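You operate a simulated robot arm through the tools that you are given. There is no shell and no other tool. Be economical: measure what you need, move in short steps, check, and stop when the job is done.

Carry out the task below with a simulated two-armed robot. There is one attempt and no reset: what you move stays moved.

JOB
Park the swing arm for service: air shut, locked and bled, park bolt in.
Fine: jog the head up before the swing out; mode off before the park bolt moves; keep out of the arm zone while it runs.

It is judged by the outcome, as a careful person would: the job done as asked, and still so three seconds after it is handed in. It fails if anything else is knocked over, pushed out of place, dropped, spilled or broken.

ROBOT AND FRAMES
Two 7-joint arms with two-finger parallel grippers on one trunk, on a base that drives. Base frame: it is fixed to the floor where the robot stands at the start and does not move with it; the origin is under the middle of the robot, x ahead of it, y to its left, z up. Readings come in mm, degrees, newtons and seconds.
The left shoulder is at the start at [60, 143, 926], the right one opposite. With the tool pointing down near the work surface each hand reaches from about 240 to 680 mm from the robot's upright axis, wherever it stands, measured 20 degrees to its own side. Places, roughly: arm air valve [600, -400, 1200]; arm down key [600, 0, 900]; arm drain tap [700, -600, 1100]; arm grip key [500, -100, 900]; arm home key [500, 0, 900]; arm lock slide [600, -400, 1000]; arm oiler knob [700, -700, 1200]; arm out key [500, 0, 900]; arm regulator knob [700, -600, 1300]; arm reset key [600, -100, 900]; arm speed knob [500, -200, 900]; arm up key [600, 0, 900]; depth stop knob [800, 600, 900]; down flow knob [800, 400, 900]; grease lever [500, 1200, 1000]; grease selector knob [500, 1100, 900]. Payload 1.57 kg a hand.
The tool frame of a hand sits at the grasp point between the pads (the TCP): z along the fingers, y along the line on which they close. The tips reach 30 mm beyond it. The gripper opens to 110 mm. The fingers are 24 mm wide and 12 mm thick; the gripper's body (48 by 112 mm) begins 78 mm behind the TCP.
Orientation is told as [roll, pitch, yaw] about the base's x, y, z axes, in that order, counted from this pose: with the fingers straight down and closing along the base's y, the tool's x points along the base's -x, its y along +y and its z along -z.

CONTROLS
- The arms move only by the tool apply_moves. It takes "left_steps", "right_steps" or both (then of equal length, played together; a hand with none holds still); each is a list of rows, each a list of 7 numbers: the finger opening in m, from 0 to 0.11, then the shift along the tool's x, y, z in units of 30 mm (1.0 is 30 mm), then the turn, a rotation vector about the tool's x, y, z in units of 6 degrees (1.0 is 6 degrees). In form: [[claw, dx, dy, dz, ax, ay, az], ...]. A call has 1 to 8 rows; each row shifts and turns the commanded pose from where the row before left it, along the tool's axes as they then stand. A call with a number of a shift or a turn outside -1 to 1 is refused whole. Rows are played at 5 a second. More than 50 mm and 8.6 degrees between two rows, or a gripper value outside its range, and nothing of the call is played. A pose out of reach is approached as far as the arm can. The call stops where the force on the tool passes 40 N (or 10 N more than at its start, if that is more) or the arm is blocked; 0.2 s more then pass. The fingers move at their own pace (about 45 mm/s each) and stop on an object; they squeeze with about 22 N. The grip force told is the motor's: it shows also when the fingers shut on nothing. Time passes only in rows, and 0.2 s behind the last, so rows that do not move let the fingers close. It gives the time, the measured TCP pose, the force on the tool (base axes), the opening and the grip force at its end, in the units of the frame above (readings bear some noise), with the torque about the TCP (base axes, N m) and any sound that the robot's microphone picked up.
- Cameras (640 x 400 px; columns grow to the right, rows downward): "scene" is now at [55.3, 0.6, 1546.9]; the picture's right is [-0.01, -1.00, 0.00], its down [-0.67, 0.00, -0.74] and it looks along [0.74, -0.00, -0.67] (base axes); focal length 271 px, centre (320, 200). "left" rides on the left gripper at [70, -16, -141] in its tool frame; the picture's right is [0.23, 0.97, 0.00], its down [-0.86, 0.20, -0.48] and it looks along [-0.47, 0.11, 0.88] (tool axes); focal length 222 px, centre (320, 200). "right" rides on the right gripper at [70, 16, -141] in its tool frame; the picture's right is [-0.23, 0.97, 0.00], its down [-0.86, -0.20, -0.48] and it looks along [-0.47, -0.11, 0.88] (tool axes); focal length 222 px, centre (320, 200). There is no depth. A picture from a camera that has moved, and an enlarged one, comes with that camera's place and axes in the base frame and with its lens.
- capture(camera): a new picture of that camera. No time passes.
- move_column(by): slides the trunk up (or, below 0, down) by that many mm; the arms and the scene camera ride with it, the base frame stays. It gives what a move gives, with no picture.
- roll_base(legs): drives the robot by 1 to 6 legs, each [ahead, left, turn to the left] in mm, mm and degrees, along the robot's own axes; the way and the turn of a leg run together, so that a leg with both is an arc; at most 1500 mm and 180 degrees a leg. The arms and the cameras ride along, it lands a little off, and it stops where it bumps. It gives what a move gives.
- aim_head(pan, tilt): turns the head with the scene camera to pan (to the left, within 86 degrees either way) and tilt (down, from -29 to 69), counted from straight ahead of the robot. It gives what a move gives.
- enlarge(camera, box): a new picture of the part [left, top, right, bottom] of that camera's present view, enlarged. No time passes.
- sign_off(): hands the job in; it is judged then, once.

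Work in short steps. Places have to be worked out from the pictures, the camera data and where the tool is seen: move nearer, look again, correct. Check each grasp and each placing, and mend what went wrong. You have 120 turns and 92 pictures in all, those below and enlarged ones among them. Open the grippers and draw the arms clear of the work before you hand the job in, unless the task says otherwise; then end with one line.

The tools are called after "Emit:" by a JSON object that holds its "method" and its "body". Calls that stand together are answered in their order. apply_moves: Moves the arms, as the interface text tells. Its arguments: {"type":"object","properties":{"left_steps":{"type":"array","items":{"type":"array","items":{"type":"number"}}},"right_steps":{"type":"array","items":{"type":"array","items":{"type":"number"}}}},"required":[]} The other tools are called the same way: move_column (by) slides the trunk up or down; roll_base (legs) drives the base; aim_head (pan, tilt) turns the head that bears the scene camera; capture (camera) takes a picture; enlarge (camera, box) takes an enlarged picture of a part of a camera's view; sign_off () hands the job in.

At the start:

```text
clock: 0.0
left_ee_pos: [618.3, 50.6, 999.1]
left_ee_rot: [0.1, -0.1, 0.0]
left_contact_force: [-1.0, 1.5, -0.7]
left_ft_torque: [0.01, 0.01, -0.04]
left_opening: 110.1
left_grasp_force: 0.1
right_ee_pos: [408.4, -338.7, 999.9]
right_ee_rot: [0.1, 0.0, -0.1]
right_contact_force: [0.2, 0.4, 0.2]
right_ft_torque: [-0.03, -0.02, 0.03]
right_opening: 109.9
right_grasp_force: 0.1
trunk travel left (down, up): [-525.0, 65.0]
robot x, y, heading: [3.6, -3.4, 0.1]
head pan, tilt: [-0.4, 41.9]
```

scene: 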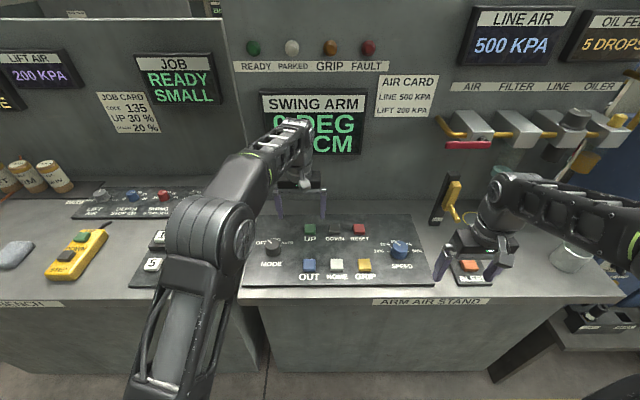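
right: 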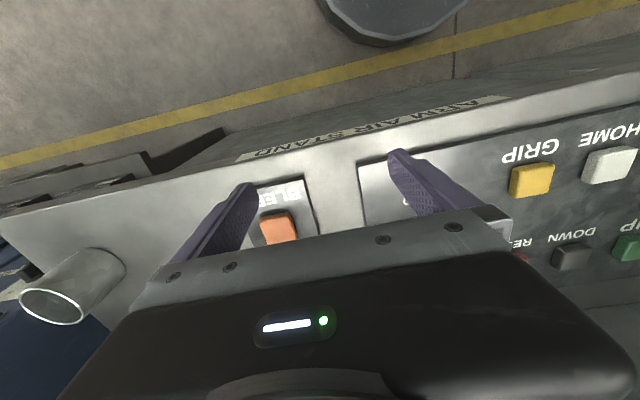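
left: 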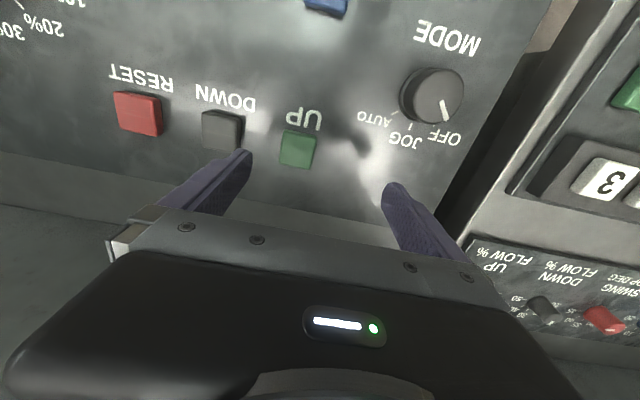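

The console and air stand are partly hidden by the arms. I'll look around with the head first to find the swing arm, the park bolt and the cards.

Emit:
{"method": "aim_head", "body": {"pan": -35, "tilt": 25}}

Emit:
{"method": "capture", "body": {"camera": "scene"}}

Emit:
{"method": "aim_head", "body": {"pan": 40, "tilt": 25}}

Emit:
{"method": "capture", "body": {"camera": "scene"}}

Emit:
{"method": "aim_head", "body": {"pan": -80, "tilt": 25}}

Emit:
{"method": "capture", "body": {"camera": "scene"}}

Emit:
{"method": "aim_head", "body": {"pan": 0, "tilt": 10}}

Emit:
{"method": "capture", "body": {"camera": "scene"}}

```text
clock: 1.0
left_ee_pos: [617.6, 50.9, 999.6]
left_ee_rot: [0.0, 0.0, 0.0]
left_contact_force: [0.5, -0.2, 0.0]
left_ft_torque: [-0.02, -0.01, -0.01]
left_opening: 110.1
left_grasp_force: 0.0
right_ee_pos: [409.3, -340.6, 999.5]
right_ee_rot: [-0.1, 0.0, -0.1]
right_contact_force: [-0.7, 0.0, 0.1]
right_ft_torque: [0.01, 0.01, 0.0]
right_opening: 110.1
right_grasp_force: 0.0
trunk travel left (down, up): [-525.0, 65.0]
robot x, y, heading: [-1.9, 5.1, -0.0]
head pan, tilt: [-35.0, 25.0]
```

```text
88 pictures are left
camera scene: at [47.1, -51.7, 1573.0], right [-0.57, -0.82, 0.0], down [-0.35, 0.24, -0.91], along [0.74, -0.52, -0.42], focal length 271 px, centre (320, 200)
```

scene: 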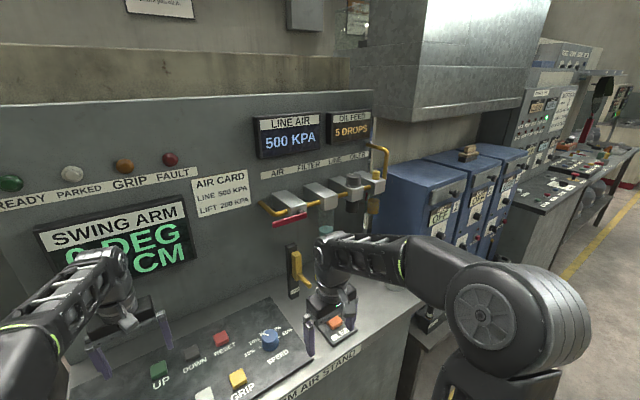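

```text
clock: 2.5
left_ee_pos: [617.9, 50.0, 999.2]
left_ee_rot: [-0.1, 0.1, 0.0]
left_contact_force: [-0.2, 0.4, -0.2]
left_ft_torque: [-0.01, 0.01, -0.01]
left_opening: 109.7
left_grasp_force: 0.1
right_ee_pos: [409.0, -339.5, 999.8]
right_ee_rot: [-0.1, 0.1, 0.0]
right_contact_force: [0.0, -0.2, 0.3]
right_ft_torque: [-0.02, 0.01, -0.02]
right_opening: 110.0
right_grasp_force: 0.0
trunk travel left (down, up): [-525.0, 65.0]
robot x, y, heading: [-3.3, -2.2, -0.0]
head pan, tilt: [40.0, 25.0]
```

```text
87 pictures are left
camera scene: at [42.2, 60.3, 1573.0], right [0.64, -0.77, 0.0], down [-0.32, -0.27, -0.91], along [0.69, 0.58, -0.42], focal length 271 px, centre (320, 200)
```

scene: 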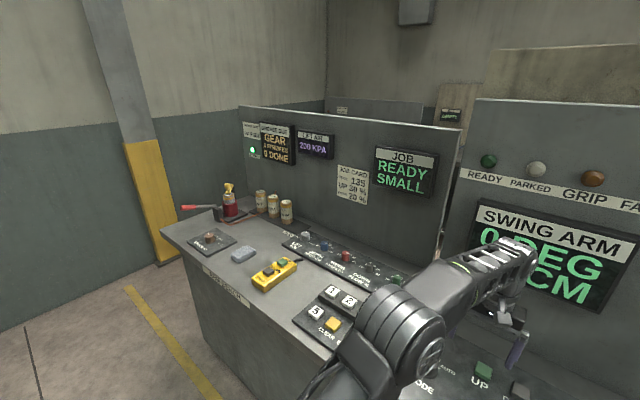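

```text
clock: 4.5
left_ee_pos: [619.5, 49.2, 999.4]
left_ee_rot: [0.0, 0.0, 0.0]
left_contact_force: [-0.1, -0.3, -0.4]
left_ft_torque: [-0.02, -0.02, 0.03]
left_opening: 110.0
left_grasp_force: 0.0
right_ee_pos: [409.2, -340.4, 999.6]
right_ee_rot: [0.1, 0.0, 0.0]
right_contact_force: [-0.2, -0.3, 0.7]
right_ft_torque: [0.04, 0.01, -0.01]
right_opening: 110.2
right_grasp_force: 0.1
trunk travel left (down, up): [-525.0, 65.0]
robot x, y, heading: [-0.7, 0.4, -0.1]
head pan, tilt: [-80.0, 25.0]
```

```text
86 pictures are left
camera scene: at [-12.4, -89.6, 1573.0], right [-0.98, -0.17, 0.0], down [-0.07, 0.42, -0.91], along [0.16, -0.89, -0.42], focal length 271 px, centre (320, 200)
```

scene: 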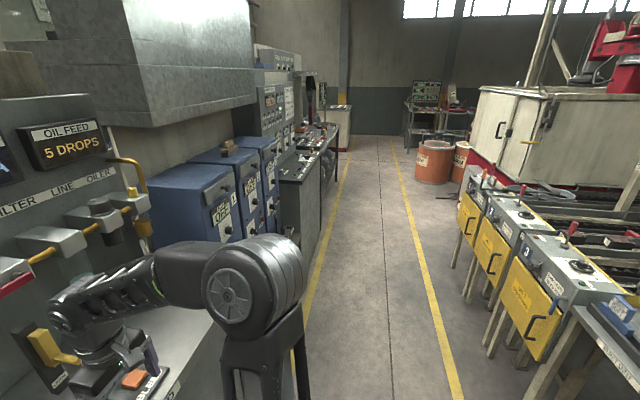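

```text
clock: 6.0
left_ee_pos: [618.5, 48.2, 999.0]
left_ee_rot: [0.1, 0.0, 0.0]
left_contact_force: [0.3, 0.0, -0.4]
left_ft_torque: [-0.04, -0.01, 0.01]
left_opening: 110.0
left_grasp_force: 0.1
right_ee_pos: [410.3, -341.0, 1000.0]
right_ee_rot: [0.0, 0.0, 0.0]
right_contact_force: [-1.2, 0.7, 0.0]
right_ft_torque: [0.0, -0.02, 0.01]
right_opening: 110.2
right_grasp_force: 0.0
trunk travel left (down, up): [-525.0, 65.0]
robot x, y, heading: [0.1, 0.2, 0.1]
head pan, tilt: [0.0, 10.0]
```

```text
85 pictures are left
camera scene: at [64.6, 1.0, 1597.4], right [0.0, -1.0, 0.0], down [-0.17, 0.0, -0.98], along [0.98, 0.0, -0.17], focal length 271 px, centre (320, 200)
```

scene: 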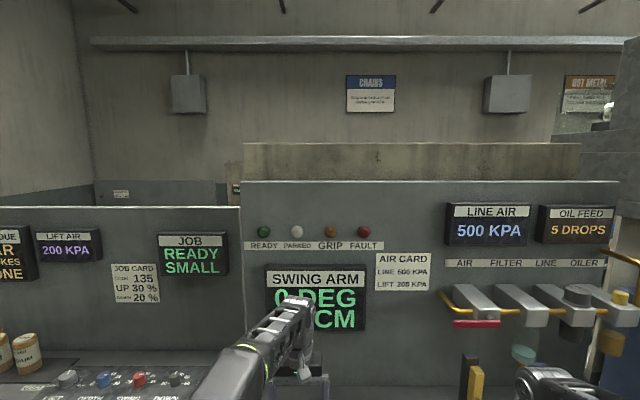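

I need unobstructed views of the panel, so I'll draw both hands back and up, away from the console.

Emit:
{"method": "apply_moves", "body": {"left_steps": [[0.11, 0.3, 0.9, -1, 0, 0, 0], [0.11, 0.3, 1, -1, 0, 0, 0], [0.11, 1, 1, 0, 0, 0, 0], [0.11, 1, 1, 0, 0, 0, 0], [0.11, 1, 1, 0, 0, 0, 0], [0.11, 1, 1, 0, 0, 0, 0], [0.11, 1, 1, 0, 0, 0, 0], [0.11, 1, 1, 0, 0, 0, 0]], "right_steps": [[0.11, 0, 0, -1, 0, 0, 0], [0.11, 0, 0, -1, 0, 0, 0], [0.11, 0.8, -1, 0, 0, 0, 0], [0.11, 0.8, -1, 0, 0, 0, 0], [0.11, 0.8, -1, 0, 0, 0, 0], [0.11, 0.8, -1, 0, 0, 0, 0], [0.11, 0, -1, 0, 0, 0, 0], [0.11, 0, -1, 0, 0, 0, 0]]}}

Emit:
{"method": "aim_head", "body": {"pan": -20, "tilt": 40}}

Emit:
{"method": "capture", "body": {"camera": "scene"}}

```text
clock: 7.8
left_ee_pos: [430.5, 257.1, 1028.1]
left_ee_rot: [0.0, 0.0, 0.0]
left_contact_force: [0.3, 0.1, 0.1]
left_ft_torque: [0.0, -0.04, -0.01]
left_opening: 110.0
left_grasp_force: 0.2
left hand out of reach, approached as far as the arm can: row 2
right_ee_pos: [311.3, -520.4, 1061.2]
right_ee_rot: [0.0, 0.0, 0.0]
right_contact_force: [0.2, 0.2, 0.0]
right_ft_torque: [0.0, 0.0, 0.0]
right_opening: 110.0
right_grasp_force: 0.0
trunk travel left (down, up): [-525.0, 65.0]
robot x, y, heading: [-0.3, 2.2, -0.1]
head pan, tilt: [0.0, 10.0]
```

```text
clock: 8.8
left_ee_pos: [430.1, 257.9, 1028.9]
left_ee_rot: [0.0, 0.0, 0.0]
left_contact_force: [0.8, 0.1, -0.3]
left_ft_torque: [-0.02, -0.02, -0.01]
left_opening: 109.8
left_grasp_force: 0.2
right_ee_pos: [313.3, -521.0, 1059.5]
right_ee_rot: [-0.1, 0.1, 0.1]
right_contact_force: [0.0, -0.3, 0.0]
right_ft_torque: [0.0, -0.01, -0.02]
right_opening: 110.0
right_grasp_force: 0.1
trunk travel left (down, up): [-525.0, 65.0]
robot x, y, heading: [-0.6, -0.3, -0.0]
head pan, tilt: [-20.0, 40.0]
```

```text
84 pictures are left
camera scene: at [51.5, -27.9, 1549.8], right [-0.34, -0.94, 0.0], down [-0.6, 0.22, -0.77], along [0.72, -0.26, -0.64], focal length 271 px, centre (320, 200)
```

scene: 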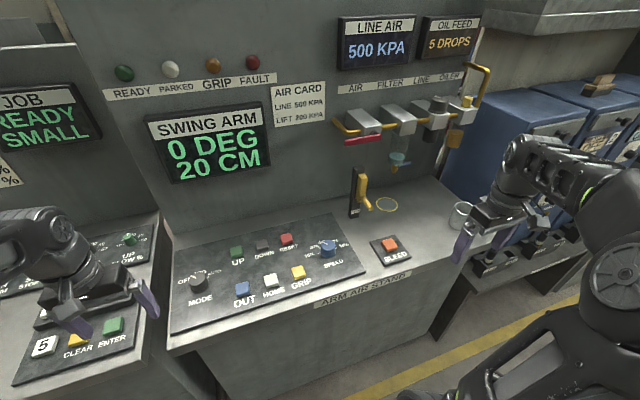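

Emit:
{"method": "enlarge", "body": {"camera": "scene", "box": [320, 70, 500, 280]}}

Emit:
{"method": "enlarge", "body": {"camera": "scene", "box": [160, 200, 420, 340]}}

```text
1.90 times, centred on (410, 175) of scene
camera zoom: at [51.5, -27.9, 1549.8], right [-0.34, -0.94, 0.0], down [-0.6, 0.22, -0.77], along [0.72, -0.26, -0.64], focal length 517 px, centre (149, 248)
```

zoom: 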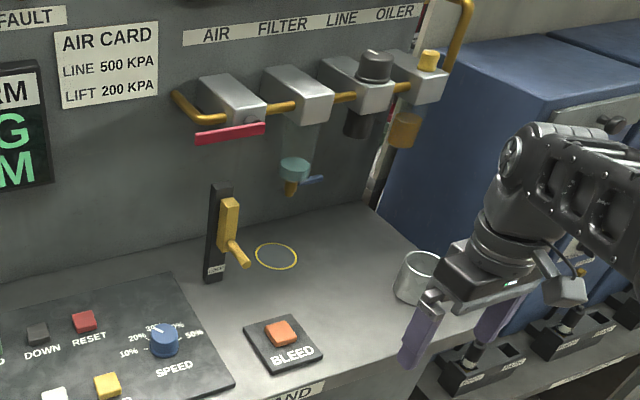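

```text
2.46 times, centred on (290, 270) of scene
camera zoom: at [51.5, -27.9, 1549.8], right [-0.34, -0.94, 0.0], down [-0.6, 0.22, -0.77], along [0.72, -0.26, -0.64], focal length 668 px, centre (394, 28)
```

zoom: 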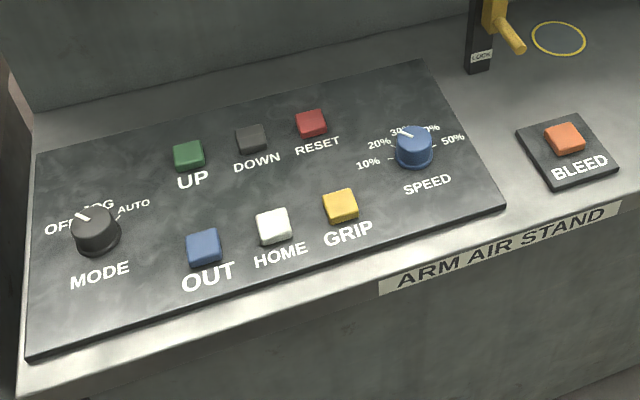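

I see the console, the lock slide, bleed and valve, but not the swing arm or the park bolt. I'll look left and further right at more tilts for them.

Emit:
{"method": "aim_head", "body": {"pan": 85, "tilt": 15}}

Emit:
{"method": "capture", "body": {"camera": "scene"}}

Emit:
{"method": "aim_head", "body": {"pan": -86, "tilt": 5}}

Emit:
{"method": "capture", "body": {"camera": "scene"}}

Emit:
{"method": "aim_head", "body": {"pan": 0, "tilt": -15}}

Emit:
{"method": "capture", "body": {"camera": "scene"}}

```text
clock: 10.6
left_ee_pos: [431.9, 257.3, 1029.0]
left_ee_rot: [0.0, 0.1, 0.0]
left_contact_force: [-0.5, 0.5, 0.2]
left_ft_torque: [-0.02, 0.02, -0.01]
left_opening: 109.9
left_grasp_force: 0.0
right_ee_pos: [312.0, -519.8, 1059.1]
right_ee_rot: [0.1, 0.0, 0.0]
right_contact_force: [0.4, -0.1, -0.1]
right_ft_torque: [0.0, -0.01, 0.0]
right_opening: 109.9
right_grasp_force: 0.0
trunk travel left (down, up): [-525.0, 65.0]
robot x, y, heading: [-1.8, 0.1, 0.2]
head pan, tilt: [85.0, 15.0]
```

```text
81 pictures are left
camera scene: at [-20.3, 94.2, 1589.3], right [1.0, -0.09, 0.0], down [-0.02, -0.26, -0.97], along [0.08, 0.96, -0.26], focal length 271 px, centre (320, 200)
```

scene: 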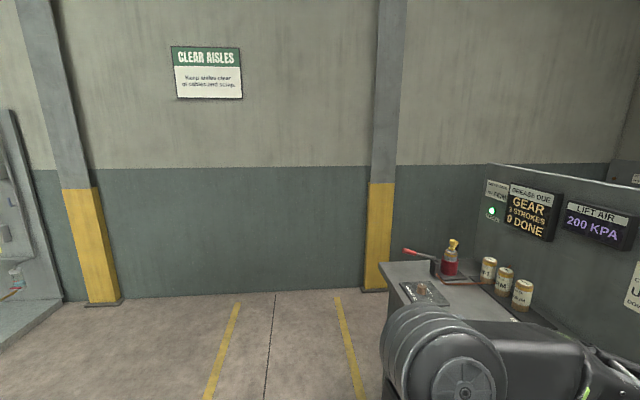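

```text
clock: 13.2
left_ee_pos: [431.0, 255.5, 1028.7]
left_ee_rot: [0.0, 0.0, 0.0]
left_contact_force: [0.1, 0.8, 0.1]
left_ft_torque: [-0.02, -0.01, 0.01]
left_opening: 110.2
left_grasp_force: 0.0
right_ee_pos: [313.1, -520.8, 1060.4]
right_ee_rot: [0.0, 0.0, -0.1]
right_contact_force: [-0.7, -0.1, 0.1]
right_ft_torque: [-0.01, -0.01, 0.0]
right_opening: 110.0
right_grasp_force: 0.1
trunk travel left (down, up): [-525.0, 65.0]
robot x, y, heading: [-5.4, -3.4, -0.1]
head pan, tilt: [-85.9, 5.0]
```

```text
80 pictures are left
camera scene: at [-22.0, -90.5, 1605.5], right [-1.0, -0.07, 0.0], down [-0.01, 0.09, -1.0], along [0.07, -0.99, -0.09], focal length 271 px, centre (320, 200)
```

scene: 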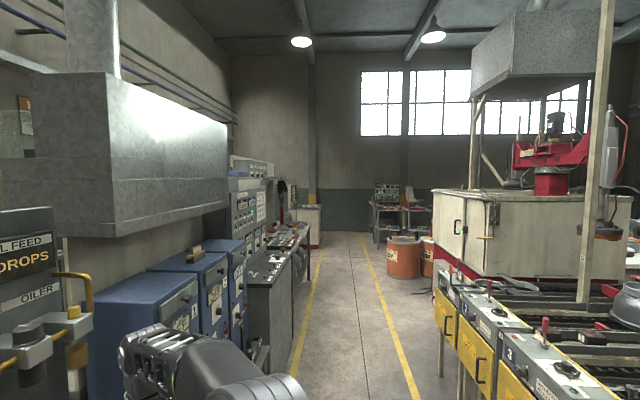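

```text
clock: 14.8
left_ee_pos: [430.8, 256.8, 1029.6]
left_ee_rot: [0.0, 0.0, 0.0]
left_contact_force: [0.9, 0.3, 0.1]
left_ft_torque: [0.0, -0.01, 0.0]
left_opening: 109.9
left_grasp_force: 0.0
right_ee_pos: [313.3, -520.1, 1060.0]
right_ee_rot: [0.1, 0.0, 0.0]
right_contact_force: [0.2, -0.5, -0.7]
right_ft_torque: [0.0, -0.01, 0.0]
right_opening: 110.1
right_grasp_force: 0.0
trunk travel left (down, up): [-525.0, 65.0]
robot x, y, heading: [-4.1, -0.2, -0.1]
head pan, tilt: [0.0, -15.0]
```

```text
79 pictures are left
camera scene: at [52.0, 1.1, 1635.8], right [0.0, -1.0, 0.0], down [0.26, 0.0, -0.97], along [0.97, 0.0, 0.26], focal length 271 px, centre (320, 200)
```

scene: 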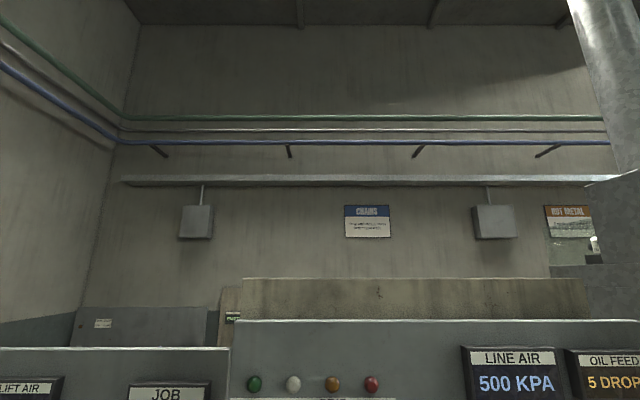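

The arm must be behind the robot. I'll back off a little and turn left to look behind.

Emit:
{"method": "roll_base", "body": {"legs": [[-200, 0, 0], [0, 0, 85]]}}

Emit:
{"method": "aim_head", "body": {"pan": 80, "tilt": 15}}

Emit:
{"method": "capture", "body": {"camera": "scene"}}

Emit:
{"method": "aim_head", "body": {"pan": 30, "tilt": 15}}

Emit:
{"method": "capture", "body": {"camera": "scene"}}

```text
clock: 20.0
left_ee_pos: [-418.1, 451.8, 1029.6]
left_ee_rot: [0.0, 0.1, 84.8]
left_contact_force: [0.2, 0.9, -0.3]
left_ft_torque: [-0.03, -0.04, -0.01]
left_opening: 110.1
left_grasp_force: 0.1
right_ee_pos: [346.3, 265.3, 1059.6]
right_ee_rot: [0.1, -0.1, 84.9]
right_contact_force: [-0.4, -0.3, -0.4]
right_ft_torque: [0.0, -0.04, -0.02]
right_opening: 110.1
right_grasp_force: 0.0
trunk travel left (down, up): [-525.0, 65.0]
robot x, y, heading: [-198.4, -0.1, 84.8]
head pan, tilt: [0.0, -15.0]
```

```text
clock: 21.5
left_ee_pos: [-417.0, 451.9, 1028.7]
left_ee_rot: [-0.1, 0.0, 84.9]
left_contact_force: [-0.9, 0.1, -0.4]
left_ft_torque: [-0.01, -0.01, -0.01]
left_opening: 110.2
left_grasp_force: 0.0
right_ee_pos: [346.5, 266.6, 1060.8]
right_ee_rot: [0.0, 0.0, 84.9]
right_contact_force: [-0.6, -0.7, -0.2]
right_ft_torque: [-0.05, -0.01, 0.01]
right_opening: 110.1
right_grasp_force: 0.2
trunk travel left (down, up): [-525.0, 65.0]
robot x, y, heading: [-200.7, 1.4, 85.0]
head pan, tilt: [80.0, 15.0]
```

```text
78 pictures are left
camera scene: at [-291.6, -4.4, 1589.3], right [0.26, 0.97, 0.0], down [0.25, -0.07, -0.97], along [-0.93, 0.25, -0.26], focal length 271 px, centre (320, 200)
```

scene: 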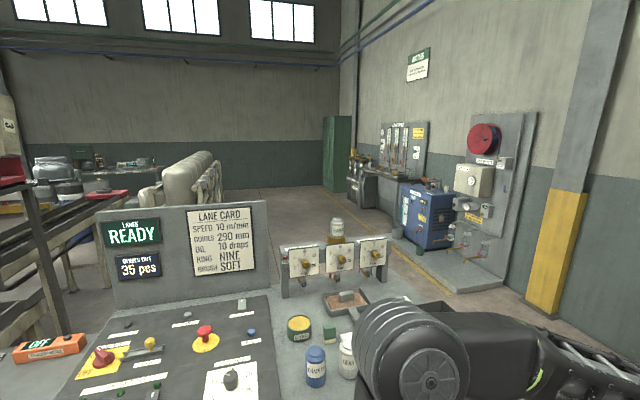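

```text
clock: 22.7
left_ee_pos: [-417.2, 452.2, 1028.8]
left_ee_rot: [0.0, 0.0, 84.9]
left_contact_force: [0.4, 1.1, 0.2]
left_ft_torque: [0.01, 0.01, 0.0]
left_opening: 109.7
left_grasp_force: 0.0
right_ee_pos: [345.4, 265.3, 1061.1]
right_ee_rot: [0.1, 0.0, 84.9]
right_contact_force: [0.7, 0.1, 0.1]
right_ft_torque: [0.02, 0.01, 0.01]
right_opening: 110.1
right_grasp_force: 0.1
trunk travel left (down, up): [-525.0, 65.0]
robot x, y, heading: [-198.3, 0.7, 84.6]
head pan, tilt: [30.0, 15.0]
```

```text
77 pictures are left
camera scene: at [-240.9, 55.9, 1589.3], right [0.91, 0.42, 0.0], down [0.11, -0.23, -0.97], along [-0.41, 0.88, -0.26], focal length 271 px, centre (320, 200)
```

scene: 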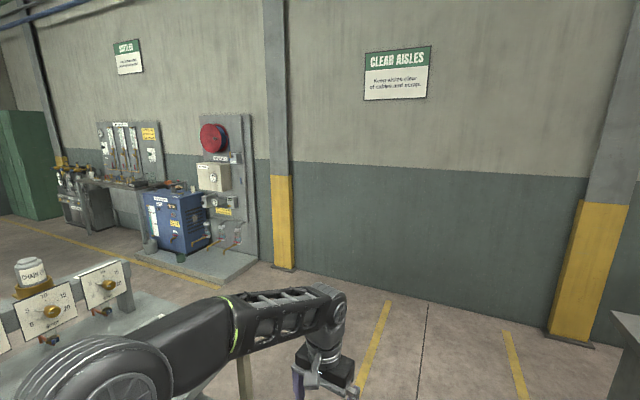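

Only the lane bench is behind. I'll turn to the right side to examine the red-framed machine and the rest.

Emit:
{"method": "roll_base", "body": {"legs": [[0, 0, -145]]}}

Emit:
{"method": "aim_head", "body": {"pan": -75, "tilt": 10}}

Emit:
{"method": "capture", "body": {"camera": "scene"}}

Emit:
{"method": "aim_head", "body": {"pan": 15, "tilt": 10}}

Emit:
{"method": "capture", "body": {"camera": "scene"}}

```text
clock: 29.1
left_ee_pos: [234.9, -249.9, 1028.2]
left_ee_rot: [0.0, 0.0, -60.7]
left_contact_force: [0.8, -1.0, -0.2]
left_ft_torque: [0.02, 0.03, 0.0]
left_opening: 110.1
left_grasp_force: 0.1
right_ee_pos: [-500.2, -529.2, 1060.4]
right_ee_rot: [-0.1, -0.1, -60.6]
right_contact_force: [0.3, 0.1, 0.2]
right_ft_torque: [-0.02, 0.0, -0.01]
right_opening: 109.9
right_grasp_force: 0.0
trunk travel left (down, up): [-525.0, 65.0]
robot x, y, heading: [-200.1, 1.3, -60.7]
head pan, tilt: [30.0, 15.0]
```

```text
clock: 30.9
left_ee_pos: [234.4, -248.9, 1028.7]
left_ee_rot: [0.0, -0.1, -60.6]
left_contact_force: [-0.8, -0.4, -0.4]
left_ft_torque: [0.0, -0.01, -0.01]
left_opening: 110.0
left_grasp_force: 0.1
right_ee_pos: [-499.8, -528.8, 1059.8]
right_ee_rot: [0.0, 0.1, -60.5]
right_contact_force: [-0.2, -0.5, 0.3]
right_ft_torque: [0.02, 0.01, -0.02]
right_opening: 110.1
right_grasp_force: 0.1
trunk travel left (down, up): [-525.0, 65.0]
robot x, y, heading: [-198.4, 1.3, -60.6]
head pan, tilt: [-75.0, 10.0]
```

```text
76 pictures are left
camera scene: at [-279.9, -38.0, 1597.4], right [-0.7, 0.71, 0.0], down [0.12, 0.12, -0.98], along [-0.7, -0.69, -0.17], focal length 271 px, centre (320, 200)
```

scene: 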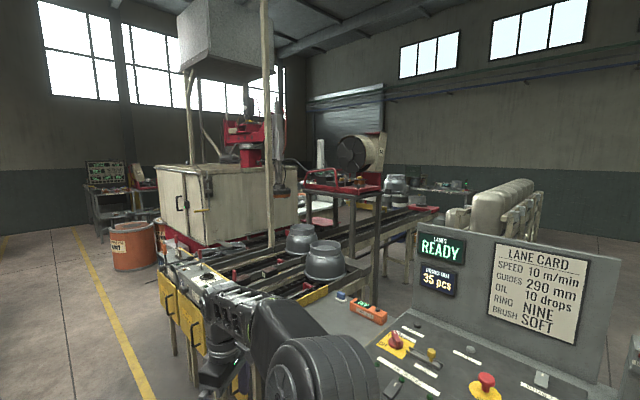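

```text
clock: 32.6
left_ee_pos: [234.7, -248.9, 1029.8]
left_ee_rot: [0.0, 0.0, -60.6]
left_contact_force: [-0.8, -0.5, 0.4]
left_ft_torque: [-0.01, 0.0, -0.02]
left_opening: 110.0
left_grasp_force: 0.0
right_ee_pos: [-500.1, -528.9, 1061.5]
right_ee_rot: [0.0, 0.0, -60.7]
right_contact_force: [0.1, 0.6, -0.1]
right_ft_torque: [0.0, 0.02, 0.04]
right_opening: 110.2
right_grasp_force: 0.0
trunk travel left (down, up): [-525.0, 65.0]
robot x, y, heading: [-200.0, 0.5, -60.7]
head pan, tilt: [15.0, 10.0]
```

```text
75 pictures are left
camera scene: at [-148.5, -39.4, 1597.4], right [-0.72, -0.7, 0.0], down [-0.12, 0.12, -0.98], along [0.69, -0.7, -0.17], focal length 271 px, centre (320, 200)
```

scene: 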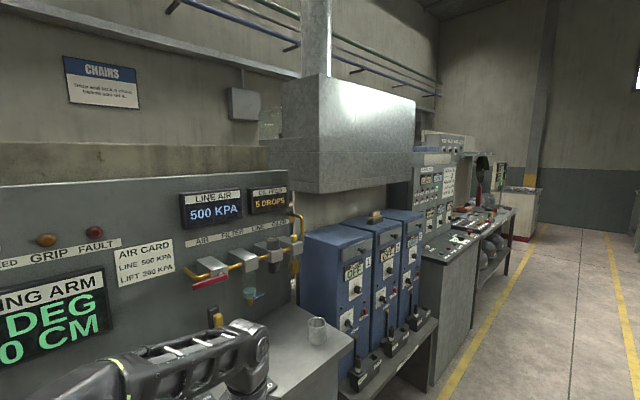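

The red post and boom on the cream cabinet could be the swing arm, so I'll enlarge it. Enlarging also the middle distance.

Emit:
{"method": "aim_head", "body": {"pan": -60, "tilt": 10}}

Emit:
{"method": "enlarge", "body": {"camera": "scene", "box": [200, 40, 420, 300]}}

Emit:
{"method": "enlarge", "body": {"camera": "scene", "box": [60, 140, 300, 290]}}

```text
clock: 34.0
left_ee_pos: [233.8, -250.3, 1028.1]
left_ee_rot: [0.0, 0.1, -60.6]
left_contact_force: [-0.1, 1.1, -0.9]
left_ft_torque: [0.05, -0.02, -0.01]
left_opening: 110.2
left_grasp_force: 0.1
right_ee_pos: [-499.9, -528.6, 1060.6]
right_ee_rot: [0.0, -0.1, -60.6]
right_contact_force: [0.9, -0.3, 1.0]
right_ft_torque: [0.02, -0.02, -0.02]
right_opening: 110.1
right_grasp_force: 0.0
trunk travel left (down, up): [-525.0, 65.0]
robot x, y, heading: [-203.6, -1.8, -60.7]
head pan, tilt: [-60.0, 10.0]
```

```text
1.54 times, centred on (310, 170) of scene
camera zoom: at [-260.8, -53.0, 1597.4], right [-0.86, 0.51, 0.0], down [0.09, 0.15, -0.98], along [-0.5, -0.85, -0.17], focal length 418 px, centre (335, 246)
```

zoom: 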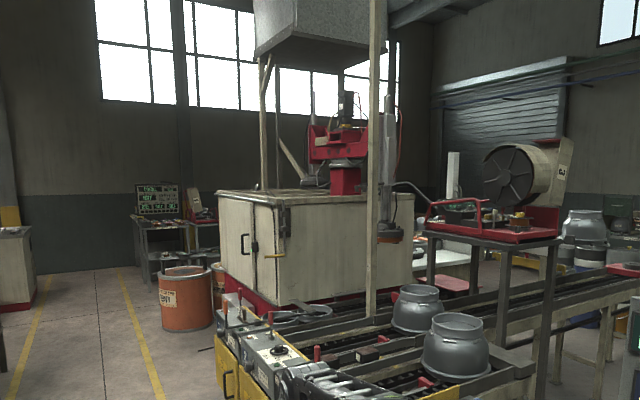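

```text
2.67 times, centred on (180, 215) of scene
camera zoom: at [-260.8, -53.0, 1597.4], right [-0.86, 0.51, 0.0], down [0.09, 0.15, -0.98], along [-0.5, -0.85, -0.17], focal length 724 px, centre (693, 160)
```

zoom: 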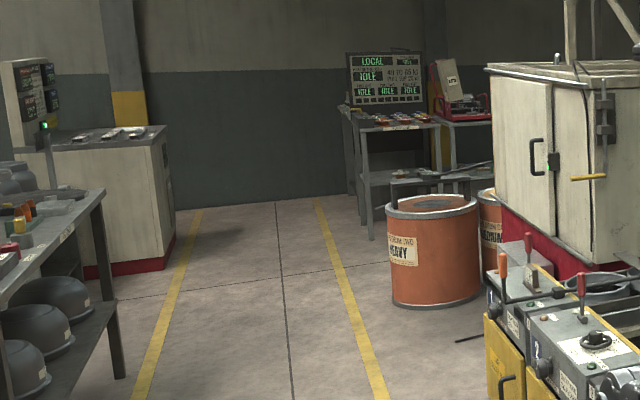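

That red boom with a lift cylinder and orange head looks like the swing arm. I'll zoom in on it and on the yellow handle of the cabinet.

Emit:
{"method": "enlarge", "body": {"camera": "scene", "box": [270, 90, 390, 215]}}

Emit:
{"method": "enlarge", "body": {"camera": "scene", "box": [230, 150, 370, 250]}}

```text
3.20 times, centred on (330, 152) of scene
camera zoom: at [-260.8, -53.0, 1597.4], right [-0.86, 0.51, 0.0], down [0.09, 0.15, -0.98], along [-0.5, -0.85, -0.17], focal length 868 px, centre (288, 352)
```

zoom: 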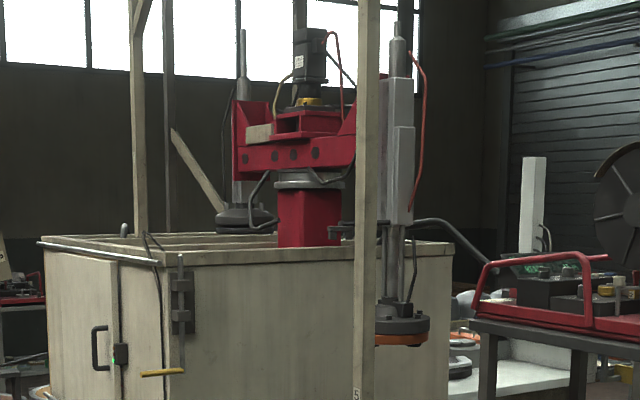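

```text
4.00 times, centred on (300, 200) of scene
camera zoom: at [-260.8, -53.0, 1597.4], right [-0.86, 0.51, 0.0], down [0.09, 0.15, -0.98], along [-0.5, -0.85, -0.17], focal length 1085 px, centre (400, 200)
```

zoom: 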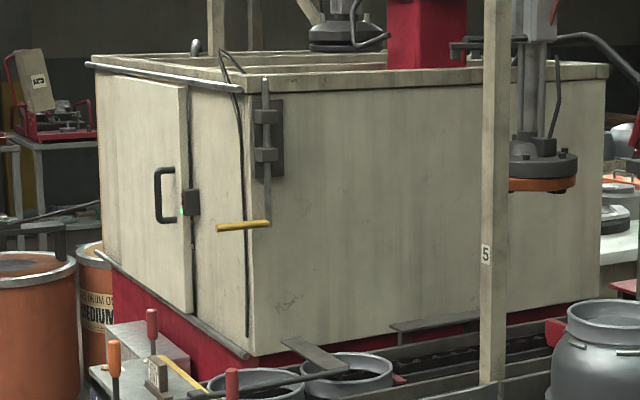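

The yellow-handled rod on the cabinet's near corner looks like the park bolt, and the controls for the run are on the console. I'll turn back to the console.

Emit:
{"method": "roll_base", "body": {"legs": [[0, 0, 60.7], [200, 0, 0]]}}

Emit:
{"method": "aim_head", "body": {"pan": 0, "tilt": 40}}

Emit:
{"method": "capture", "body": {"camera": "scene"}}

Emit:
{"method": "capture", "body": {"camera": "left"}}

```text
clock: 38.3
left_ee_pos: [432.2, 260.2, 1028.9]
left_ee_rot: [0.1, 0.2, 0.4]
left_contact_force: [0.1, -0.5, 0.0]
left_ft_torque: [-0.01, 0.04, 0.0]
left_opening: 109.9
left_grasp_force: 0.1
right_ee_pos: [318.9, -518.3, 1060.4]
right_ee_rot: [0.0, 0.1, 0.4]
right_contact_force: [0.8, 1.1, -0.4]
right_ft_torque: [0.0, 0.03, 0.0]
right_opening: 110.0
right_grasp_force: 0.1
trunk travel left (down, up): [-525.0, 65.0]
robot x, y, heading: [3.0, 3.4, 0.0]
head pan, tilt: [-60.0, 10.0]
```

```text
clock: 39.6
left_ee_pos: [430.5, 260.6, 1029.2]
left_ee_rot: [0.1, 0.0, 0.5]
left_contact_force: [-0.2, 1.1, -0.6]
left_ft_torque: [0.04, 0.01, -0.02]
left_opening: 109.8
left_grasp_force: 0.0
right_ee_pos: [317.2, -517.9, 1059.3]
right_ee_rot: [0.0, 0.1, 0.5]
right_contact_force: [0.5, 0.0, 0.3]
right_ft_torque: [0.03, 0.01, -0.01]
right_opening: 110.1
right_grasp_force: 0.0
trunk travel left (down, up): [-525.0, 65.0]
robot x, y, heading: [1.0, 2.1, 0.4]
head pan, tilt: [0.0, 40.0]
```

```text
70 pictures are left
camera scene: at [58.0, 2.5, 1549.7], right [0.01, -1.0, 0.0], down [-0.64, 0.0, -0.77], along [0.77, 0.0, -0.64], focal length 271 px, centre (320, 200)
```

scene: 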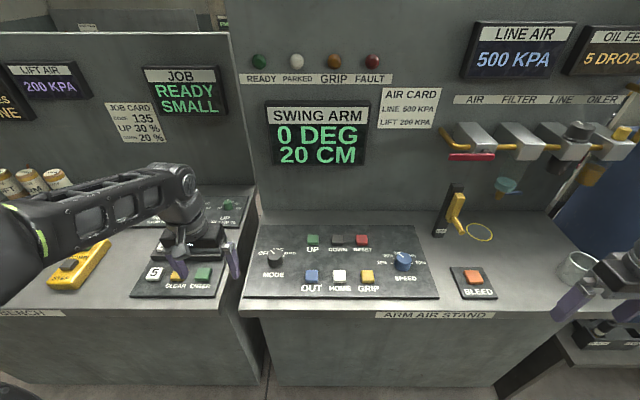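

```text
69 pictures are left
camera left: at [360.9, 243.9, 1171.6], right [-0.23, 0.97, 0.0], down [0.85, 0.2, 0.48], along [0.47, 0.11, -0.88], focal length 222 px, centre (320, 200)
```

left: 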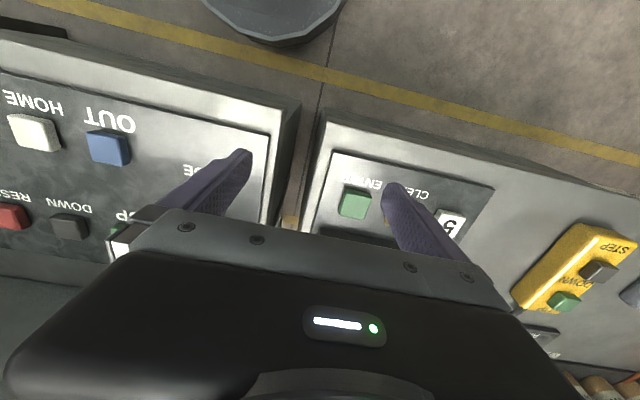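

I'll enlarge the console for the mode pointer and key centres.

Emit:
{"method": "enlarge", "body": {"camera": "scene", "box": [240, 220, 440, 310]}}

```text
3.20 times, centred on (340, 265) of scene
camera zoom: at [58.0, 2.5, 1549.7], right [0.01, -1.0, 0.0], down [-0.64, 0.0, -0.77], along [0.77, 0.0, -0.64], focal length 868 px, centre (256, -8)
```

zoom: 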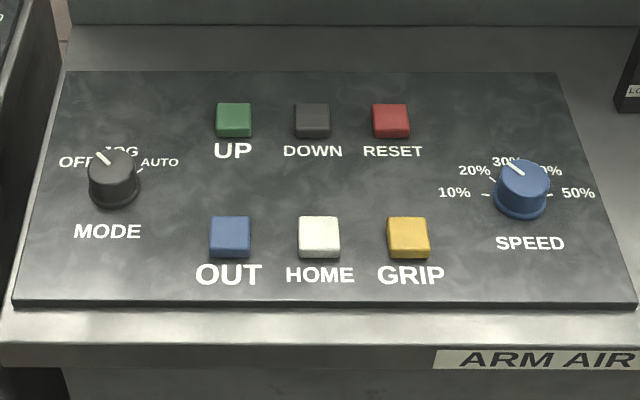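

Knob is about (528,125) and 44 mm wide, pointer at OFF. I'll bring the left hand above it with opening 70 mm.

Emit:
{"method": "apply_moves", "body": {"left_steps": [[0.07, -0.66, -0.9, 0, 0, 0, 0], [0.07, -0.66, -0.9, 0, 0, 0, 0], [0.07, -0.66, -0.9, 0, 0, 0, 0], [0.07, -0.66, -0.9, 0, 0, 0, 0], [0.07, -0.66, -0.9, 0, 0, 0, -0.1], [0.07, 0, 0, 0.5, 0, 0, 0]]}}

Emit:
{"method": "capture", "body": {"camera": "left"}}

```text
clock: 41.0
left_ee_pos: [530.0, 125.4, 1014.4]
left_ee_rot: [-0.1, -0.1, 0.9]
left_contact_force: [0.0, -1.0, 0.4]
left_ft_torque: [0.0, -0.03, 0.01]
left_opening: 69.8
left_grasp_force: 0.1
right_ee_pos: [318.1, -516.5, 1060.6]
right_ee_rot: [0.0, 0.0, 0.3]
right_contact_force: [-0.1, -0.3, 0.4]
right_ft_torque: [-0.03, 0.0, -0.02]
right_opening: 110.0
right_grasp_force: 0.0
trunk travel left (down, up): [-525.0, 65.0]
robot x, y, heading: [4.0, -0.0, 0.2]
head pan, tilt: [0.0, 40.0]
```

```text
67 pictures are left
camera left: at [460.4, 109.4, 1157.1], right [-0.24, 0.97, 0.0], down [0.85, 0.21, 0.48], along [0.46, 0.12, -0.88], focal length 222 px, centre (320, 200)
```

left: 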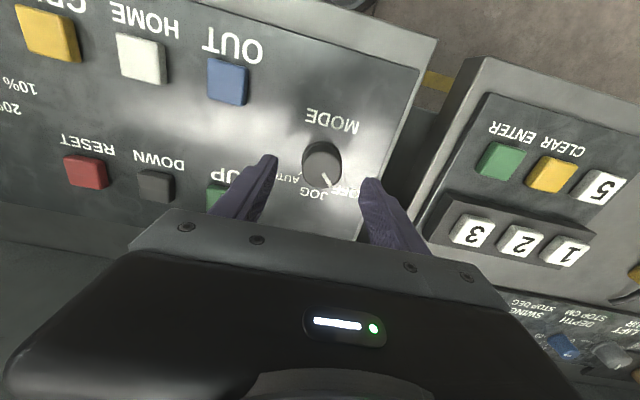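

The knob is at about (527,129), well centred. I'll go down with a small y correction, then close.

Emit:
{"method": "apply_moves", "body": {"left_steps": [[0.07, 0.1, 0.12, 0.6, 0, 0, 0], [0.07, 0, 0, 0.7, 0, 0, 0], [0.0, 0, 0, 0, 0, 0, 0], [0.0, 0, 0, 0, 0, 0, 0], [0.0, 0, 0, 0, 0, 0, 0]]}}

```text
clock: 42.2
left_ee_pos: [526.5, 128.7, 976.2]
left_ee_rot: [0.0, 0.0, 1.0]
left_contact_force: [0.4, -0.3, 0.3]
left_ft_torque: [0.0, 0.03, 0.01]
left_opening: 0.0
left_grasp_force: 0.3
right_ee_pos: [318.9, -517.1, 1060.2]
right_ee_rot: [0.0, -0.1, 0.4]
right_contact_force: [-0.5, 0.2, 0.2]
right_ft_torque: [0.03, -0.01, 0.01]
right_opening: 110.2
right_grasp_force: 0.0
trunk travel left (down, up): [-525.0, 65.0]
robot x, y, heading: [1.7, -2.0, 0.3]
head pan, tilt: [0.0, 40.0]
```

The fingers closed above the knob, so its top is below z=946. I'll open, look down via contact, lower 18 mm and close again.

Emit:
{"method": "apply_moves", "body": {"left_steps": [[0.06, 0, 0, 0, 0, 0, 0], [0.06, 0, 0, 0, 0, 0, 0], [0.06, 0, 0, 0, 0, 0, 0], [0.06, 0, 0, 0.5, 0, 0, 0], [0.0, 0, 0, 0, 0, 0, 0], [0.0, 0, 0, 0, 0, 0, 0], [0.0, 0, 0, 0, 0, 0, 0]]}}

```text
clock: 43.8
left_ee_pos: [527.4, 130.6, 959.7]
left_ee_rot: [0.0, 0.0, 0.9]
left_contact_force: [0.9, 5.6, -1.0]
left_ft_torque: [0.23, -0.29, 0.05]
left_opening: 42.5
left_grasp_force: 30.3
right_ee_pos: [319.5, -517.3, 1061.5]
right_ee_rot: [0.1, 0.0, 0.4]
right_contact_force: [0.2, 0.2, -0.2]
right_ft_torque: [0.03, -0.02, -0.02]
right_opening: 110.0
right_grasp_force: 0.1
trunk travel left (down, up): [-525.0, 65.0]
robot x, y, heading: [-0.8, 1.1, 0.3]
head pan, tilt: [0.0, 40.0]
```

The knob is gripped (42.5 mm). I turn it about 45° clockwise to JOG.

Emit:
{"method": "apply_moves", "body": {"left_steps": [[0, 0, 0, 0, 0, 0, 0.95], [0, 0, 0, 0, 0, 0, 0.95], [0, 0, 0, 0, 0, 0, 0.95], [0, 0, 0, 0, 0, 0, 0.95], [0, 0, 0, 0, 0, 0, 0.95], [0, 0, 0, 0, 0, 0, 0.95], [0, 0, 0, 0, 0, 0, 0.95], [0, 0, 0, 0, 0, 0, 0.95]]}}

Emit:
{"method": "capture", "body": {"camera": "scene"}}

```text
clock: 45.4
left_ee_pos: [529.3, 139.3, 960.2]
left_ee_rot: [0.7, 0.3, -36.3]
left_contact_force: [-0.1, 8.1, 1.0]
left_ft_torque: [0.55, -0.34, 0.1]
left_opening: 42.3
left_grasp_force: 44.9
right_ee_pos: [318.6, -517.8, 1059.1]
right_ee_rot: [0.0, 0.0, 0.4]
right_contact_force: [-0.2, -0.1, 0.6]
right_ft_torque: [0.0, -0.01, 0.01]
right_opening: 110.3
right_grasp_force: 0.1
trunk travel left (down, up): [-525.0, 65.0]
robot x, y, heading: [4.6, 4.0, 0.5]
head pan, tilt: [0.0, 40.0]
stopped in row 7 (left hand): the force on the tool passed its limit (the readings are from after the stop); the commanded pose is now the measured one
```

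```text
66 pictures are left
camera scene: at [57.6, 2.6, 1549.4], right [0.01, -1.0, 0.0], down [-0.64, 0.0, -0.77], along [0.77, 0.01, -0.64], focal length 271 px, centre (320, 200)
```

scene: 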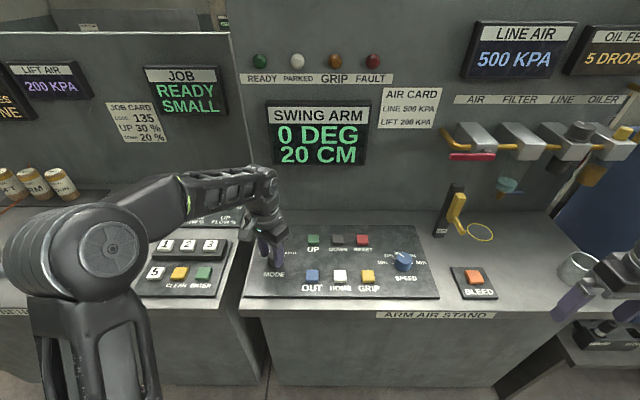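

The force limit stopped it at about 37°. I'll open, lift, and check where the pointer stands.

Emit:
{"method": "apply_moves", "body": {"left_steps": [[0.07, 0, 0, 0, 0, 0, 0], [0.07, 0, 0, 0, 0, 0, 0], [0.07, 0, 0, -1, 0, 0, 0], [0.07, 0, 0, -1, 0, 0, 0]]}}

Emit:
{"method": "capture", "body": {"camera": "left"}}

```text
clock: 46.4
left_ee_pos: [528.1, 135.7, 1021.1]
left_ee_rot: [0.6, 0.1, -36.4]
left_contact_force: [0.5, -1.0, -1.6]
left_ft_torque: [-0.01, -0.02, -0.02]
left_opening: 69.9
left_grasp_force: 0.0
right_ee_pos: [317.6, -516.5, 1059.5]
right_ee_rot: [0.0, -0.1, 0.5]
right_contact_force: [-0.4, -0.9, -0.3]
right_ft_torque: [-0.02, 0.02, 0.01]
right_opening: 110.2
right_grasp_force: 0.1
trunk travel left (down, up): [-525.0, 65.0]
robot x, y, heading: [2.2, 5.5, 0.4]
head pan, tilt: [0.0, 40.0]
```

```text
65 pictures are left
camera left: at [461.8, 163.0, 1163.3], right [0.4, 0.92, 0.01], down [0.8, -0.35, 0.48], along [0.44, -0.18, -0.88], focal length 222 px, centre (320, 200)
```

left: 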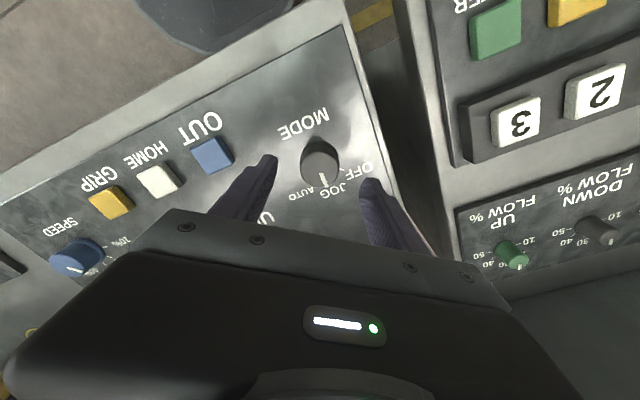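

Emit:
{"method": "enlarge", "body": {"camera": "left", "box": [270, 110, 390, 210]}}

```text
4.00 times, centred on (330, 160) of left
camera zoom: at [461.8, 163.0, 1163.3], right [0.4, 0.92, 0.01], down [0.8, -0.35, 0.48], along [0.44, -0.18, -0.88], focal length 888 px, centre (280, 360)
```

zoom: 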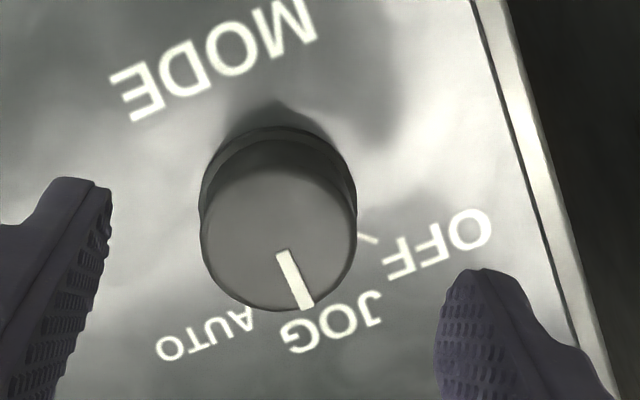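

The pointer points straight ahead at JOG. Next I rotate the hand back to yaw 0, closing the fingers for pressing keys.

Emit:
{"method": "apply_moves", "body": {"left_steps": [[0, 0, 0, 0, 0, 0, -1], [0, 0, 0, 0, 0, 0, -1], [0, 0, 0, 0, 0, 0, -1], [0, 0, 0, 0, 0, 0, -1], [0, 0, 0, 0, -0.1, 0, -1], [0, 0, 0, 0, 0, 0, -1], [0, -0.8, -1, 0, 0, 0, 0], [0, -0.8, -1, 0, 0, 0, 0]]}}

Emit:
{"method": "apply_moves", "body": {"left_steps": [[0, -0.8, -1, 0, 0, 0, 0], [0, 0, -0.8, 0.5, 0, 0, 0], [0, 0, 0, 0, 0, 0, 0]]}}

Emit:
{"method": "capture", "body": {"camera": "left"}}

Emit:
{"method": "capture", "body": {"camera": "scene"}}

```text
clock: 48.2
left_ee_pos: [577.0, 74.6, 1019.1]
left_ee_rot: [1.1, -0.3, -0.4]
left_contact_force: [-0.3, 0.6, 0.2]
left_ft_torque: [-0.05, 0.04, 0.01]
left_opening: 0.0
left_grasp_force: 20.7
right_ee_pos: [318.0, -518.0, 1059.8]
right_ee_rot: [0.0, 0.0, 0.6]
right_contact_force: [0.1, 0.0, 0.3]
right_ft_torque: [-0.03, -0.02, 0.02]
right_opening: 110.4
right_grasp_force: 0.1
trunk travel left (down, up): [-525.0, 65.0]
robot x, y, heading: [4.9, 1.2, 0.5]
head pan, tilt: [0.0, 40.0]
```

```text
clock: 49.0
left_ee_pos: [600.8, 19.4, 1003.1]
left_ee_rot: [1.2, -0.5, -0.4]
left_contact_force: [-1.1, 0.1, -0.2]
left_ft_torque: [-0.01, 0.02, -0.01]
left_opening: 0.5
left_grasp_force: 21.1
right_ee_pos: [319.2, -516.8, 1060.7]
right_ee_rot: [0.1, -0.1, 0.3]
right_contact_force: [-0.9, -0.5, 0.0]
right_ft_torque: [-0.01, 0.02, 0.05]
right_opening: 110.2
right_grasp_force: 0.0
trunk travel left (down, up): [-525.0, 65.0]
robot x, y, heading: [1.4, 1.5, 0.4]
head pan, tilt: [0.0, 40.0]
```

```text
63 pictures are left
camera left: at [530.1, 2.1, 1145.7], right [-0.22, 0.98, 0.02], down [0.85, 0.18, 0.49], along [0.47, 0.12, -0.87], focal length 222 px, centre (320, 200)
```

left: 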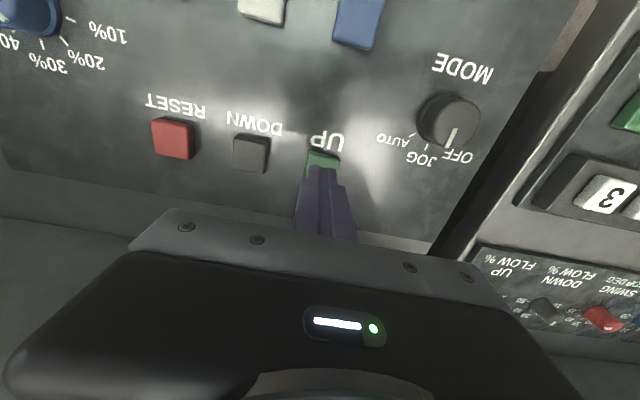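

```text
62 pictures are left
camera scene: at [58.4, 2.9, 1549.7], right [0.01, -1.0, 0.0], down [-0.64, 0.0, -0.77], along [0.77, 0.01, -0.64], focal length 271 px, centre (320, 200)
```

scene: 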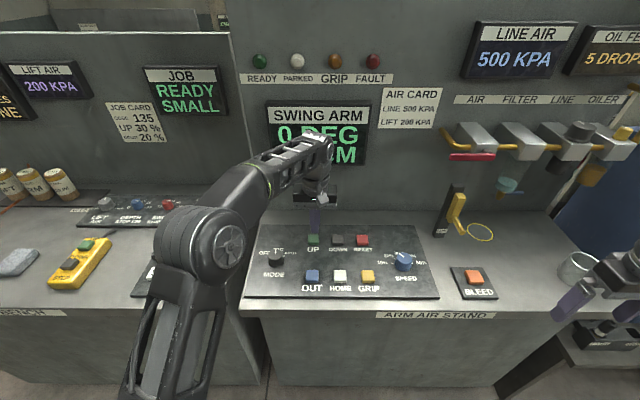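

The fingertip is over the UP key. I press down in small steps until contact.

Emit:
{"method": "apply_moves", "body": {"left_steps": [[0, -0.05, 0.1, 0.5, 0, 0, 0], [0, 0, 0, 0.3, 0, 0, 0], [0, 0, 0, 0.15, 0, 0, 0], [0, 0, 0, 0.1, 0, 0, 0]]}}

Emit:
{"method": "capture", "body": {"camera": "scene"}}

```text
clock: 50.0
left_ee_pos: [601.3, 26.2, 972.1]
left_ee_rot: [1.1, -0.3, -0.4]
left_contact_force: [-0.5, -0.1, 0.3]
left_ft_torque: [-0.03, -0.03, 0.0]
left_opening: 0.0
left_grasp_force: 21.6
right_ee_pos: [318.7, -516.1, 1059.4]
right_ee_rot: [0.0, 0.0, 0.5]
right_contact_force: [0.7, -0.2, -0.2]
right_ft_torque: [0.01, 0.0, -0.02]
right_opening: 110.0
right_grasp_force: 0.0
trunk travel left (down, up): [-525.0, 65.0]
robot x, y, heading: [0.6, 0.4, 0.2]
head pan, tilt: [0.0, 40.0]
```

```text
61 pictures are left
camera scene: at [58.2, 2.9, 1549.7], right [0.01, -1.0, 0.0], down [-0.64, 0.0, -0.77], along [0.77, 0.01, -0.64], focal length 271 px, centre (320, 200)
```

scene: 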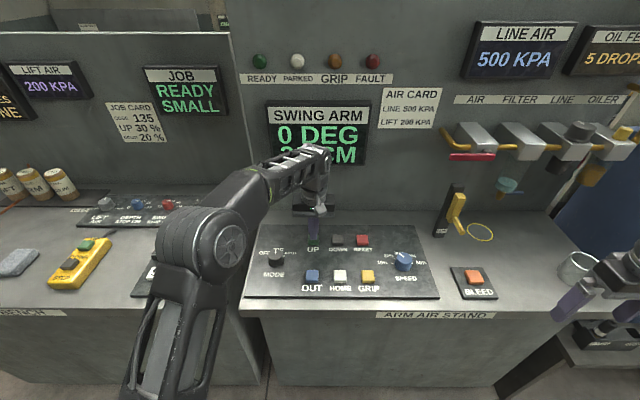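

No contact yet (tips at z≈942). I lower further in small steps.

Emit:
{"method": "apply_moves", "body": {"left_steps": [[0, 0, -0.05, 0.15, 0, 0, 0], [0, 0, 0, 0.1, 0, 0, 0], [0, 0, 0, 0.1, 0, 0, 0], [0, 0, 0, 0.05, 0, 0, 0]]}}

Emit:
{"method": "capture", "body": {"camera": "scene"}}

```text
clock: 51.0
left_ee_pos: [601.4, 24.0, 959.0]
left_ee_rot: [1.1, -0.4, -0.5]
left_contact_force: [-0.1, -0.5, -0.6]
left_ft_torque: [-0.01, -0.02, 0.02]
left_opening: 0.0
left_grasp_force: 20.9
right_ee_pos: [319.5, -515.2, 1059.7]
right_ee_rot: [0.0, 0.0, 0.4]
right_contact_force: [0.3, -0.4, -0.7]
right_ft_torque: [0.0, -0.04, -0.01]
right_opening: 110.0
right_grasp_force: 0.0
trunk travel left (down, up): [-525.0, 65.0]
robot x, y, heading: [3.3, -1.6, 0.5]
head pan, tilt: [0.0, 40.0]
```

```text
60 pictures are left
camera scene: at [58.2, 2.9, 1549.7], right [0.01, -1.0, 0.0], down [-0.64, 0.0, -0.77], along [0.77, 0.01, -0.64], focal length 271 px, centre (320, 200)
```

scene: 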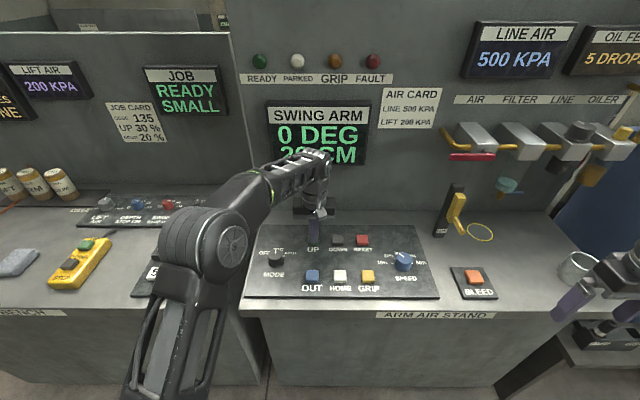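

Tips are at 929 with no contact, so the key is lower, and hence a bit farther out (x≈612). I lift, shift forward, and descend again.

Emit:
{"method": "apply_moves", "body": {"left_steps": [[0, 0, 0, -0.5, 0, 0, 0], [0, -0.35, 0, 0, 0, 0, 0], [0, 0, 0, 0.5, 0, 0, 0], [0, 0, 0, 0.1, 0, 0, 0], [0, 0, 0, 0.1, 0, 0, 0], [0, 0, 0, 0.1, 0, 0, 0]]}}

Emit:
{"method": "capture", "body": {"camera": "left"}}

```text
clock: 52.4
left_ee_pos: [613.2, 23.8, 952.1]
left_ee_rot: [1.1, -0.4, -0.4]
left_contact_force: [0.8, -0.1, 4.4]
left_ft_torque: [-0.02, -0.02, 0.0]
left_opening: 0.0
left_grasp_force: 21.6
right_ee_pos: [318.3, -516.9, 1060.0]
right_ee_rot: [0.0, -0.1, 0.4]
right_contact_force: [-1.1, 0.4, -0.1]
right_ft_torque: [-0.01, 0.0, -0.02]
right_opening: 110.3
right_grasp_force: 0.0
trunk travel left (down, up): [-525.0, 65.0]
robot x, y, heading: [3.2, 1.5, 0.3]
head pan, tilt: [0.0, 40.0]
heard: click
```

```text
59 pictures are left
camera left: at [542.0, 5.2, 1093.5], right [-0.22, 0.98, 0.02], down [0.85, 0.18, 0.49], along [0.47, 0.12, -0.87], focal length 222 px, centre (320, 200)
```

left: 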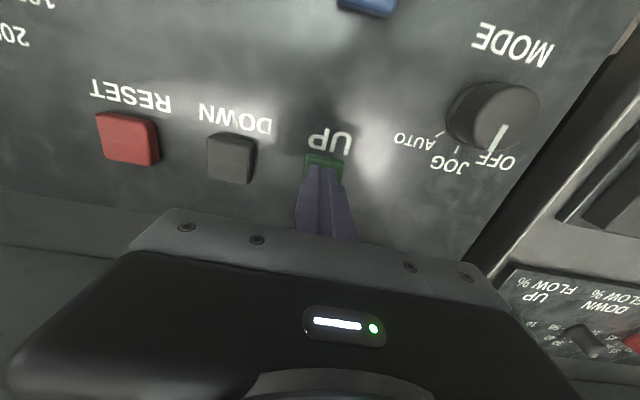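

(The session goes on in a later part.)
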